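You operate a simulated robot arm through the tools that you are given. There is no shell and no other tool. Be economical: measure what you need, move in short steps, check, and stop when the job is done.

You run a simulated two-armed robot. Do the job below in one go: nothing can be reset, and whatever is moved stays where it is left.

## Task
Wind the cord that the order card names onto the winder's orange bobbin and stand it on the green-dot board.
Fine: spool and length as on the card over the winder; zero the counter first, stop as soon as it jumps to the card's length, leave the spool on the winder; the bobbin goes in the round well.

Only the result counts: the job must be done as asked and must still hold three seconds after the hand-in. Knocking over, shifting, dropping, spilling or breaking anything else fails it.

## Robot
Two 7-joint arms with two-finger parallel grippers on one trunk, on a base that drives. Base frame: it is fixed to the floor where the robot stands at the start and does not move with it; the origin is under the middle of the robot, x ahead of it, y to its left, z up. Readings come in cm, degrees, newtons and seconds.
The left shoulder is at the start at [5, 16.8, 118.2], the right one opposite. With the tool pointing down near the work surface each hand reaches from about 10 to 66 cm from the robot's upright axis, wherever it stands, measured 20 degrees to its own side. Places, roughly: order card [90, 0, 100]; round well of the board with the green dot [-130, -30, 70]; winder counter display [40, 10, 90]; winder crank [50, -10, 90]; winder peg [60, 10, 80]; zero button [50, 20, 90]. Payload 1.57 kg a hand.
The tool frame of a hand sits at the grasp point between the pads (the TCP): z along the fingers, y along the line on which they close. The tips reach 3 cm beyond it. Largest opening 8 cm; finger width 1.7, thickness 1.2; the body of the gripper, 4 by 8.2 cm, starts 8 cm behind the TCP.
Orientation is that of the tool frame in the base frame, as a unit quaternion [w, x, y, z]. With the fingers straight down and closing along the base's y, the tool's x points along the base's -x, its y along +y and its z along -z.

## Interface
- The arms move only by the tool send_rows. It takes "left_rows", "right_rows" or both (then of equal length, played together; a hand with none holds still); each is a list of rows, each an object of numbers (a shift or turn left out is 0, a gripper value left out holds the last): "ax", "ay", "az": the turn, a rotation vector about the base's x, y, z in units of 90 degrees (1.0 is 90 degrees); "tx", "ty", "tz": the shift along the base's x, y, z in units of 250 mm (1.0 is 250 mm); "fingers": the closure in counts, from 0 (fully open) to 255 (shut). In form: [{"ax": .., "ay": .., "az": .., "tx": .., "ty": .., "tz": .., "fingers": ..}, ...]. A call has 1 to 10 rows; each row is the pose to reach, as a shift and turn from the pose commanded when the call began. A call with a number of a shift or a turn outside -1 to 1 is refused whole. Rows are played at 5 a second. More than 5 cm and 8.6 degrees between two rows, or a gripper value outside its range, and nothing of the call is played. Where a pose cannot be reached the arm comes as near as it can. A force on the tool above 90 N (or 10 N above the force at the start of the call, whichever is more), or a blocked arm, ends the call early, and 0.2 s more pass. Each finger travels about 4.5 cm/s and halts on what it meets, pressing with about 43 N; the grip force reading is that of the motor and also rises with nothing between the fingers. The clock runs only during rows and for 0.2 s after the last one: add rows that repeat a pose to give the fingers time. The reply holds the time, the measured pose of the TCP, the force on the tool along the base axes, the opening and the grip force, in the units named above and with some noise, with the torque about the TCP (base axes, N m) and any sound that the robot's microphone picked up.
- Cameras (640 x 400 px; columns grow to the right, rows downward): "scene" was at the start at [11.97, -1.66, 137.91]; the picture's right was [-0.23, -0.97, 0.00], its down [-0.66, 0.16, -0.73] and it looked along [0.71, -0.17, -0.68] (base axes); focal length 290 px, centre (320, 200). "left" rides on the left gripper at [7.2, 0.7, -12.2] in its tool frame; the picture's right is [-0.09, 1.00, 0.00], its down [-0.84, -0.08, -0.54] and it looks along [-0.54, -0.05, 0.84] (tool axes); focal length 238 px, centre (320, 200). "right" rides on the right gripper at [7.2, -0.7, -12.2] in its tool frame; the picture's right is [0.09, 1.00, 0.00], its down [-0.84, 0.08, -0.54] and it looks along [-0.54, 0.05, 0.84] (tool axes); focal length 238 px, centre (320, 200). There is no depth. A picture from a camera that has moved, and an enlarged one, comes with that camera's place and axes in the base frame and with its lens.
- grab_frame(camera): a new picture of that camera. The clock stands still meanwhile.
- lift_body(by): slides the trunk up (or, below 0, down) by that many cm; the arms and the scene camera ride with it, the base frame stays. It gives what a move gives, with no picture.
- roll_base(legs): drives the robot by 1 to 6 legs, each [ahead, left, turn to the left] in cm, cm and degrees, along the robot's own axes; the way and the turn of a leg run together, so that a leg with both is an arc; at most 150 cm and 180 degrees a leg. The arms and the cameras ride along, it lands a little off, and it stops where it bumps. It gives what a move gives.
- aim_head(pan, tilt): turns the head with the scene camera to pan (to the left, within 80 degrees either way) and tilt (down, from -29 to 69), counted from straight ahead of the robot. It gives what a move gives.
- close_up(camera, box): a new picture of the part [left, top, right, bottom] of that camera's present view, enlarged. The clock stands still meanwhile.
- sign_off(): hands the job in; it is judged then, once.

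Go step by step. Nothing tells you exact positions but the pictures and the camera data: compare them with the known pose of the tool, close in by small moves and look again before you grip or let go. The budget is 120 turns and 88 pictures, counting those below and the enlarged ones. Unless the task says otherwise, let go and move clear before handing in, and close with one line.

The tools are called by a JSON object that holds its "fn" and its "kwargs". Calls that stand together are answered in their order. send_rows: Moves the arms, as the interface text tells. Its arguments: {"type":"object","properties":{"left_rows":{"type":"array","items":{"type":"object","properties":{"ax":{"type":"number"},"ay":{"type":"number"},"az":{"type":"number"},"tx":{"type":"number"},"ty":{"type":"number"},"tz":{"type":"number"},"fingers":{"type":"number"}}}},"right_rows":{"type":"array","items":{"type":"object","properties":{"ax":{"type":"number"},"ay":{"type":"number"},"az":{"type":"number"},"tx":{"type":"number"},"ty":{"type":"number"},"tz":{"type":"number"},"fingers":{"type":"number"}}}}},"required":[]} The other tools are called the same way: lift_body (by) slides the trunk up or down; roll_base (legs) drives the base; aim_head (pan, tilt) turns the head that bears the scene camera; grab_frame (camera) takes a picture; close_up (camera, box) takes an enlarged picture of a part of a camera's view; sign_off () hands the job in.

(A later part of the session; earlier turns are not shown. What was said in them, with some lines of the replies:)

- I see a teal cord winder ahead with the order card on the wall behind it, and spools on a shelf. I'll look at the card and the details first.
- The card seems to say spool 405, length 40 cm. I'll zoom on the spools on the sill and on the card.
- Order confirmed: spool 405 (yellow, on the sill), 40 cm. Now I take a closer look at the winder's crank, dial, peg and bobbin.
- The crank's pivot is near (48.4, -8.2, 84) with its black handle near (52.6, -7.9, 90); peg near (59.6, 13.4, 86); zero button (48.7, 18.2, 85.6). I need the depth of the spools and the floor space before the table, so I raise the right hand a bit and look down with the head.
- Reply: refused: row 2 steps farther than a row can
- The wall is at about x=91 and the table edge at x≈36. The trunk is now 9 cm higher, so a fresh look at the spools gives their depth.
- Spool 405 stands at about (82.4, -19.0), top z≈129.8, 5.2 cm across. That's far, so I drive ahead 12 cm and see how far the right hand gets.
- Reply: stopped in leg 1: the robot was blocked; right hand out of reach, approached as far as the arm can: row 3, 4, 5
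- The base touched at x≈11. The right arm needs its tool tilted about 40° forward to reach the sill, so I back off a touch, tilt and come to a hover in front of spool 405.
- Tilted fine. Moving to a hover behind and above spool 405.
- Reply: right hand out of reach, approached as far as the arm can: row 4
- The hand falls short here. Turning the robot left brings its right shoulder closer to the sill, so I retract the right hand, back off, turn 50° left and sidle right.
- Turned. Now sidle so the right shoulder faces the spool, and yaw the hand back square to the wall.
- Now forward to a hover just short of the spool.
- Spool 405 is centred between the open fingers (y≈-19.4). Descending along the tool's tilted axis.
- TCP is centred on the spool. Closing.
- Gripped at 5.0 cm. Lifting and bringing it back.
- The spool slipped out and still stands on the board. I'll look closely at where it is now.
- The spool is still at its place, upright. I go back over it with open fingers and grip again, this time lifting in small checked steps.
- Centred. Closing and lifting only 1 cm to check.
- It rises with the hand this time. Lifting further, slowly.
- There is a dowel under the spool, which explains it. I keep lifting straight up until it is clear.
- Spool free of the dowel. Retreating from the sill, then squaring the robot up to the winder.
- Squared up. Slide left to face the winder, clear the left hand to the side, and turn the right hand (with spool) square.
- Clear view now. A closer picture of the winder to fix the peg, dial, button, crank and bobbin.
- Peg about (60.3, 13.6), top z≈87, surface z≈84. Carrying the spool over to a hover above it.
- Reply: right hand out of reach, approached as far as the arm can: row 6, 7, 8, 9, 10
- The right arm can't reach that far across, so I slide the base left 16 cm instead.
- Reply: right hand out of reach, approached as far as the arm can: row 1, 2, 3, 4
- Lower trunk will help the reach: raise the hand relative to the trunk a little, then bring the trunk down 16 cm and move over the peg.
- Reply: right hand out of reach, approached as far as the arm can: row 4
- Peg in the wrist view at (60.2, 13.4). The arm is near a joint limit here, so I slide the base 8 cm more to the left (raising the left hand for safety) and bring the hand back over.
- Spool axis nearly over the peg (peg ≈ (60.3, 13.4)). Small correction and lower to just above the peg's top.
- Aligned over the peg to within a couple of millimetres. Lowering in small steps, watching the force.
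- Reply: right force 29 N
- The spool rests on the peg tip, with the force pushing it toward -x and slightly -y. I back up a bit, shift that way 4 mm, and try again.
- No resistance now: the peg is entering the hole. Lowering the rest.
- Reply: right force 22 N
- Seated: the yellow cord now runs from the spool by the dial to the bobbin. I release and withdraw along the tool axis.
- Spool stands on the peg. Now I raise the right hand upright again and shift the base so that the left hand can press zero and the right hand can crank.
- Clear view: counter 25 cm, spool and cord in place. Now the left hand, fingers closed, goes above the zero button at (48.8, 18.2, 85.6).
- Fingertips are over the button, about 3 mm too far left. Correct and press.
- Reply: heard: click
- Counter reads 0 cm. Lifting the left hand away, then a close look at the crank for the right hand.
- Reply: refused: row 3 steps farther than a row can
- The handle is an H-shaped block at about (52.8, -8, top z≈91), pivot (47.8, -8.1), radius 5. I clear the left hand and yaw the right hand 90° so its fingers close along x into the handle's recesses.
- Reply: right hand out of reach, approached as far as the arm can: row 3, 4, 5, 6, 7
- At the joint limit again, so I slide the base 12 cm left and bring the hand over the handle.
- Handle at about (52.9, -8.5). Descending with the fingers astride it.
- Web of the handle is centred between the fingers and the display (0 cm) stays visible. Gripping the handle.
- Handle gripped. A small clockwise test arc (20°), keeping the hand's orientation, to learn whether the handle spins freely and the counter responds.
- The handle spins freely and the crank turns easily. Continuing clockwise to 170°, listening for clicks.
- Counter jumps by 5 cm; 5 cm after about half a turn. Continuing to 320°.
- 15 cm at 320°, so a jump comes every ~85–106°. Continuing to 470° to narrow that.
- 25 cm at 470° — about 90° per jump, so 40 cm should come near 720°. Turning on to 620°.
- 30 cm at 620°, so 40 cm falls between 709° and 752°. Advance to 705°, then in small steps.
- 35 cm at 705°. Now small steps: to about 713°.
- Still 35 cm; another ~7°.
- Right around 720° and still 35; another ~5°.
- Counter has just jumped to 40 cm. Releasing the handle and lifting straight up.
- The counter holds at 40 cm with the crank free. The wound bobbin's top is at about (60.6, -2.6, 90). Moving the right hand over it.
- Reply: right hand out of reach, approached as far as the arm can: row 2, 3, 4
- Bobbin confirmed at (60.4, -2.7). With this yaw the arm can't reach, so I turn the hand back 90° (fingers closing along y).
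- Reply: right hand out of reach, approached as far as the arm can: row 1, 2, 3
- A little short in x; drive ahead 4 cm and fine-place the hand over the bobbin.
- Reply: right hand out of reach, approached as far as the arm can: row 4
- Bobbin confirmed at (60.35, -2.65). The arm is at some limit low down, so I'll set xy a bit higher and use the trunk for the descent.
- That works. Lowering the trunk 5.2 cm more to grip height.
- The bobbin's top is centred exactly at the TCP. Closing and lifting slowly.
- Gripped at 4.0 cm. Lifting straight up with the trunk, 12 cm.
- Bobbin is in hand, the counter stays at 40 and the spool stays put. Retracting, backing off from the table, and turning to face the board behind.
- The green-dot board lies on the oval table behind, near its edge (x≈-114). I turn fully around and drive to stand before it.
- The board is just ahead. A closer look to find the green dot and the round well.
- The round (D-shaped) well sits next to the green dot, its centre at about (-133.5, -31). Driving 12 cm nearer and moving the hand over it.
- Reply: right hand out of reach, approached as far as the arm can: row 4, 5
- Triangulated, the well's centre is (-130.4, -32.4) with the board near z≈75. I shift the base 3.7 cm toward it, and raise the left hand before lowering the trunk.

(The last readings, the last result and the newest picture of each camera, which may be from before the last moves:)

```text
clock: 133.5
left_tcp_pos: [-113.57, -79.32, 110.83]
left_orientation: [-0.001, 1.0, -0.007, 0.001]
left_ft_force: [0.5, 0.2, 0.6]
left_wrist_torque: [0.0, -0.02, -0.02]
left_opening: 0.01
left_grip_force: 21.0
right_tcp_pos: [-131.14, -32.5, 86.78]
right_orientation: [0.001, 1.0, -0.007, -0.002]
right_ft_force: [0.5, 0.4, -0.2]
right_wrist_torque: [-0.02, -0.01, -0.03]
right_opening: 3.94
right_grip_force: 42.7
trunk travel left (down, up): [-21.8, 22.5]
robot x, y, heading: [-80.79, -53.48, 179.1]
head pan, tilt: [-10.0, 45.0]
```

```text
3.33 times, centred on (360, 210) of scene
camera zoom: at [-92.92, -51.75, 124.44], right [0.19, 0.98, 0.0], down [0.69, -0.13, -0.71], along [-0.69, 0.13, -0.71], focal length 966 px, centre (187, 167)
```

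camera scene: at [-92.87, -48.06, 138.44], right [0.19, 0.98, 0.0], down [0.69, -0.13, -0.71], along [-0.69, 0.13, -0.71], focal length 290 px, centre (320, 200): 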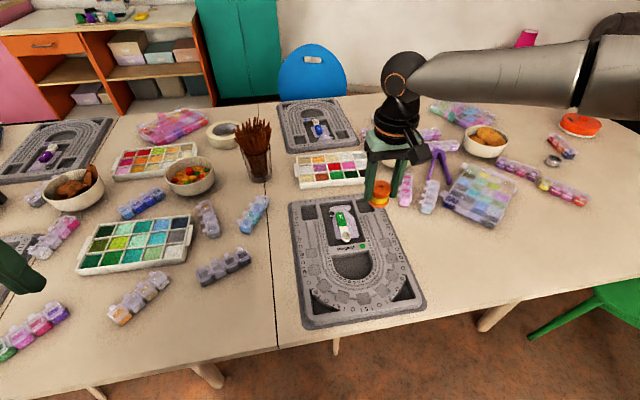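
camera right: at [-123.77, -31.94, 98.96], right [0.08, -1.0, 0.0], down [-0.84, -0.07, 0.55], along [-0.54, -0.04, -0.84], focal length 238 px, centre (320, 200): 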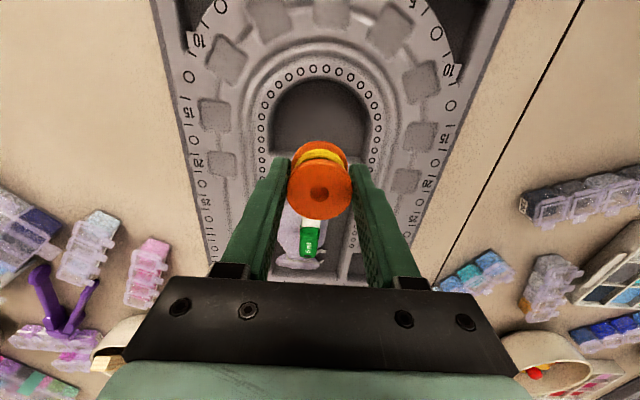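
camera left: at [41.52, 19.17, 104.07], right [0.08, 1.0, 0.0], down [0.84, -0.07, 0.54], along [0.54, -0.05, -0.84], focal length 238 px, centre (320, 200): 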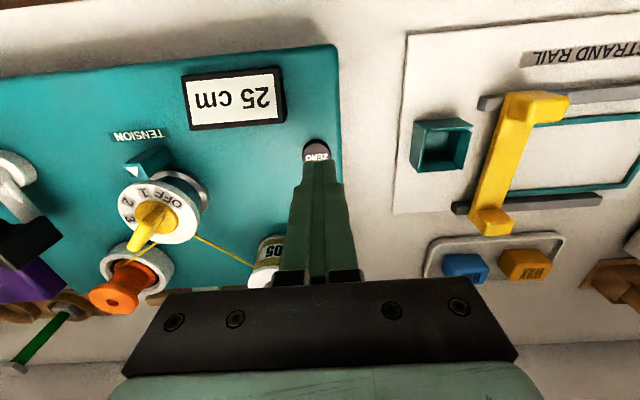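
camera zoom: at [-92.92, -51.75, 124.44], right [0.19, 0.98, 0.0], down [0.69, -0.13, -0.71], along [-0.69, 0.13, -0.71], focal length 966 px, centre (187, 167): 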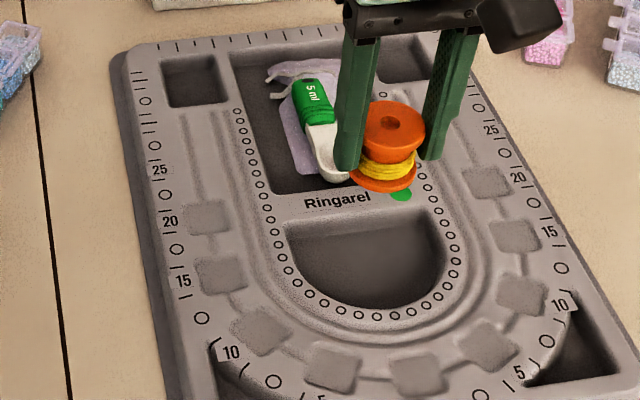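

Board view is clear: the well spans x ≈ -134.4…-126.1, centre ≈ (-130.4, -32.2). I nudge the hand back 0.8 cm and lower with the trunk.

{"fn": "send_rows", "kwargs": {"right_rows": [{"tx": 0.016, "ty": 0.006}, {"tx": 0.036, "ty": 0.01}]}}

{"fn": "lift_body", "kwargs": {"by": -7}}

{"fn": "grab_frame", "kwargs": {"camera": "right"}}

{"fn": "close_up", "kwargs": {"camera": "scene", "box": [280, 110, 440, 230]}}

```text
clock: 134.1
left_tcp_pos: [-113.47, -79.13, 110.8]
left_orientation: [0.0, 1.0, -0.006, 0.0]
left_ft_force: [1.3, 0.2, 0.0]
left_wrist_torque: [0.02, 0.0, -0.01]
left_opening: 0.0
left_grip_force: 21.2
right_tcp_pos: [-130.18, -32.41, 86.88]
right_orientation: [0.0, 1.0, -0.007, -0.001]
right_ft_force: [0.7, -0.5, -0.3]
right_wrist_torque: [0.01, 0.0, 0.01]
right_opening: 3.96
right_grip_force: 42.7
trunk travel left (down, up): [-21.8, 22.5]
robot x, y, heading: [-80.69, -53.32, 179.1]
head pan, tilt: [-10.0, 45.0]
```

```text
clock: 135.2
left_tcp_pos: [-113.63, -79.23, 103.76]
left_orientation: [0.0, 1.0, -0.008, 0.0]
left_ft_force: [0.3, -1.1, 0.5]
left_wrist_torque: [-0.02, 0.0, -0.04]
left_opening: 0.0
left_grip_force: 21.6
right_tcp_pos: [-130.17, -32.36, 79.83]
right_orientation: [0.002, 1.0, -0.006, -0.003]
right_ft_force: [0.4, 0.1, 0.3]
right_wrist_torque: [0.03, 0.01, 0.0]
right_opening: 3.96
right_grip_force: 42.9
trunk travel left (down, up): [-14.8, 29.5]
robot x, y, heading: [-80.99, -53.57, 179.4]
head pan, tilt: [-10.0, 45.0]
```

```text
7 pictures are left
camera right: at [-122.88, -31.74, 91.96], right [0.08, -1.0, 0.0], down [-0.84, -0.07, 0.55], along [-0.54, -0.04, -0.84], focal length 238 px, centre (320, 200)
```

right: 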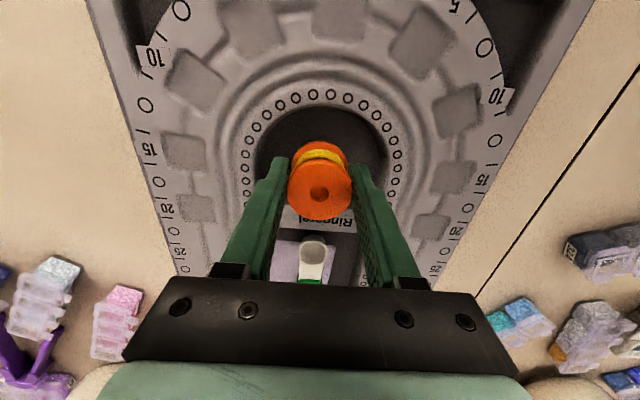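

```text
3.33 times, centred on (360, 170) of scene
camera zoom: at [-92.92, -51.75, 117.44], right [0.19, 0.98, 0.0], down [0.69, -0.13, -0.71], along [-0.69, 0.13, -0.71], focal length 966 px, centre (187, 300)
```

zoom: 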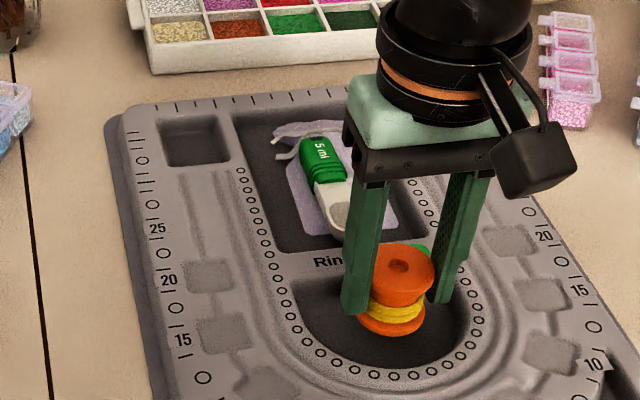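

The bobbin hangs centred over the well. Lowering in small steps, watching the force.

{"fn": "lift_body", "kwargs": {"by": -1.2}}

{"fn": "lift_body", "kwargs": {"by": -0.6}}

{"fn": "lift_body", "kwargs": {"by": -0.5}}

```text
clock: 135.8
left_tcp_pos: [-113.55, -79.19, 102.55]
left_orientation: [0.0, 1.0, -0.007, 0.0]
left_ft_force: [0.6, 0.5, 0.0]
left_wrist_torque: [0.01, 0.02, 0.01]
left_opening: 0.0
left_grip_force: 21.0
right_tcp_pos: [-130.18, -32.43, 78.65]
right_orientation: [0.001, 1.0, -0.006, -0.002]
right_ft_force: [-0.1, -0.2, -0.3]
right_wrist_torque: [0.04, -0.01, 0.02]
right_opening: 3.96
right_grip_force: 42.8
trunk travel left (down, up): [-13.6, 30.7]
robot x, y, heading: [-80.67, -53.61, 179.2]
head pan, tilt: [-10.0, 45.0]
```

```text
clock: 136.3
left_tcp_pos: [-113.37, -79.34, 102.15]
left_orientation: [-0.002, 1.0, -0.006, -0.001]
left_ft_force: [-0.3, -0.3, -0.2]
left_wrist_torque: [0.0, 0.02, 0.0]
left_opening: 0.02
left_grip_force: 21.4
right_tcp_pos: [-130.08, -32.28, 78.5]
right_orientation: [0.0, 1.0, -0.007, -0.005]
right_ft_force: [2.4, 3.4, 23.0]
right_wrist_torque: [0.25, -0.27, 0.02]
right_opening: 3.97
right_grip_force: 42.7
trunk travel left (down, up): [-13.0, 31.3]
robot x, y, heading: [-80.49, -53.67, 179.5]
head pan, tilt: [-10.0, 45.0]
```

```text
clock: 136.9
left_tcp_pos: [-113.39, -79.3, 101.59]
left_orientation: [-0.001, 1.0, -0.007, -0.001]
left_ft_force: [-0.4, 0.0, 0.3]
left_wrist_torque: [-0.01, 0.0, 0.03]
left_opening: 0.03
left_grip_force: 20.9
right_tcp_pos: [-130.26, -32.43, 78.08]
right_orientation: [0.002, 1.0, -0.006, -0.008]
right_ft_force: [-0.4, 3.2, 33.4]
right_wrist_torque: [0.1, 0.19, -0.01]
right_opening: 3.96
right_grip_force: 42.6
trunk travel left (down, up): [-12.5, 31.8]
robot x, y, heading: [-80.84, -53.51, 179.3]
head pan, tilt: [-10.0, 45.0]
```

Contact. Easing the pressure and checking the bobbin's seat before letting go.

{"fn": "lift_body", "kwargs": {"by": 0.6}}

{"fn": "close_up", "kwargs": {"camera": "scene", "box": [310, 120, 430, 210]}}

```text
clock: 137.4
left_tcp_pos: [-113.64, -79.2, 102.05]
left_orientation: [-0.001, 1.0, -0.007, 0.0]
left_ft_force: [-0.8, 0.4, 0.4]
left_wrist_torque: [0.01, 0.01, 0.02]
left_opening: 0.0
left_grip_force: 21.1
right_tcp_pos: [-130.13, -32.38, 78.11]
right_orientation: [0.001, 1.0, -0.006, -0.001]
right_ft_force: [-3.0, -1.4, 10.0]
right_wrist_torque: [-0.12, 0.31, -0.02]
right_opening: 3.93
right_grip_force: 43.2
trunk travel left (down, up): [-13.1, 31.2]
robot x, y, heading: [-80.82, -53.66, 179.1]
head pan, tilt: [-10.0, 45.0]
```

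```text
4.44 times, centred on (370, 165) of scene
camera zoom: at [-92.88, -51.8, 115.72], right [0.19, 0.98, 0.0], down [0.69, -0.13, -0.71], along [-0.69, 0.13, -0.71], focal length 1287 px, centre (98, 356)
```

zoom: 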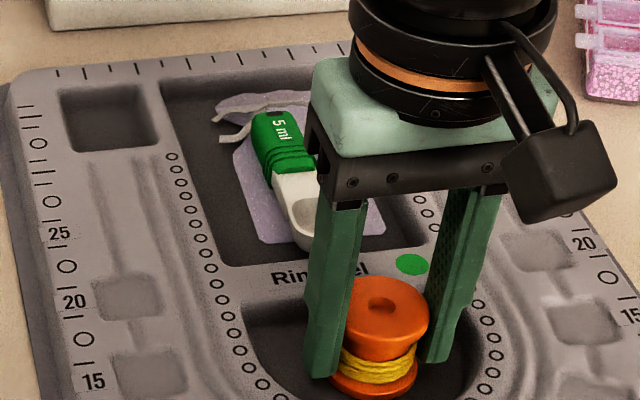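

The bobbin stands in the round well. Opening moderately and rising straight up.

{"fn": "send_rows", "kwargs": {"right_rows": [{"tz": 0.005}, {"tz": 0.005, "fingers": 60}, {"tz": 0.005, "fingers": 60}, {"tz": 0.005, "fingers": 60}, {"tz": 0.005, "fingers": 60}]}}

{"fn": "lift_body", "kwargs": {"by": 14}}

{"fn": "grab_frame", "kwargs": {"camera": "right"}}

{"fn": "close_up", "kwargs": {"camera": "scene", "box": [280, 170, 440, 290]}}

```text
clock: 138.6
left_tcp_pos: [-113.6, -79.23, 102.06]
left_orientation: [0.0, 1.0, -0.008, -0.001]
left_ft_force: [0.2, -0.9, -0.3]
left_wrist_torque: [-0.01, -0.04, 0.05]
left_opening: 0.02
left_grip_force: 20.7
right_tcp_pos: [-130.16, -32.26, 78.24]
right_orientation: [0.002, 1.0, -0.006, -0.003]
right_ft_force: [0.6, -0.2, -0.4]
right_wrist_torque: [-0.01, -0.05, 0.0]
right_opening: 6.14
right_grip_force: 0.0
trunk travel left (down, up): [-13.1, 31.2]
robot x, y, heading: [-80.58, -53.3, 179.3]
head pan, tilt: [-10.0, 45.0]
```

```text
clock: 140.3
left_tcp_pos: [-113.62, -79.24, 116.12]
left_orientation: [0.0, 1.0, -0.006, 0.0]
left_ft_force: [0.0, 0.0, 0.4]
left_wrist_torque: [-0.01, 0.0, 0.03]
left_opening: 0.0
left_grip_force: 21.2
right_tcp_pos: [-130.23, -32.43, 92.19]
right_orientation: [0.0, 1.0, -0.006, -0.002]
right_ft_force: [0.7, 0.2, -0.1]
right_wrist_torque: [-0.01, -0.03, -0.03]
right_opening: 6.12
right_grip_force: 0.0
trunk travel left (down, up): [-27.1, 17.2]
robot x, y, heading: [-80.59, -53.81, 179.3]
head pan, tilt: [-10.0, 45.0]
```

```text
4 pictures are left
camera right: at [-122.89, -31.75, 104.33], right [0.08, -1.0, 0.0], down [-0.84, -0.07, 0.55], along [-0.54, -0.04, -0.84], focal length 238 px, centre (320, 200)
```

right: 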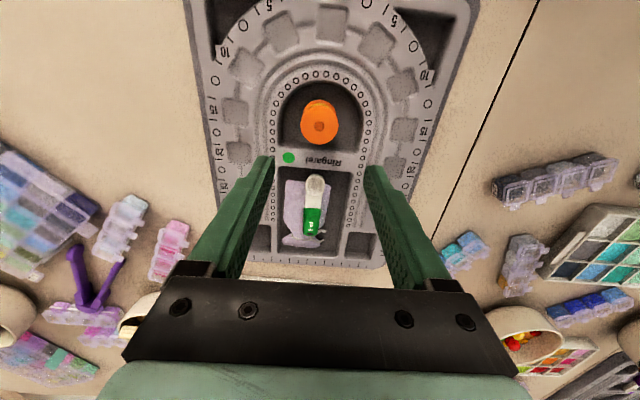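

```text
3.33 times, centred on (360, 230) of scene
camera zoom: at [-92.94, -51.75, 129.73], right [0.19, 0.98, 0.0], down [0.69, -0.13, -0.71], along [-0.69, 0.13, -0.71], focal length 966 px, centre (187, 100)
```

zoom: 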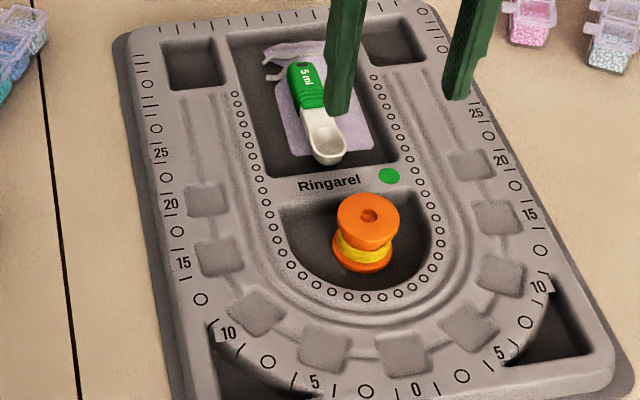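

The bobbin stands upright in the round well by the green dot, and both hands are clear. Handing in.

{"fn": "sign_off", "kwargs": {}}

```text
The job is handed in.
```

The orange bobbin, wound with 40 cm of cord from spool 405, is standing in the round well of the green-dot board. The counter was zeroed first and read 40 cm when I stopped, and spool 405 is still on the winder.
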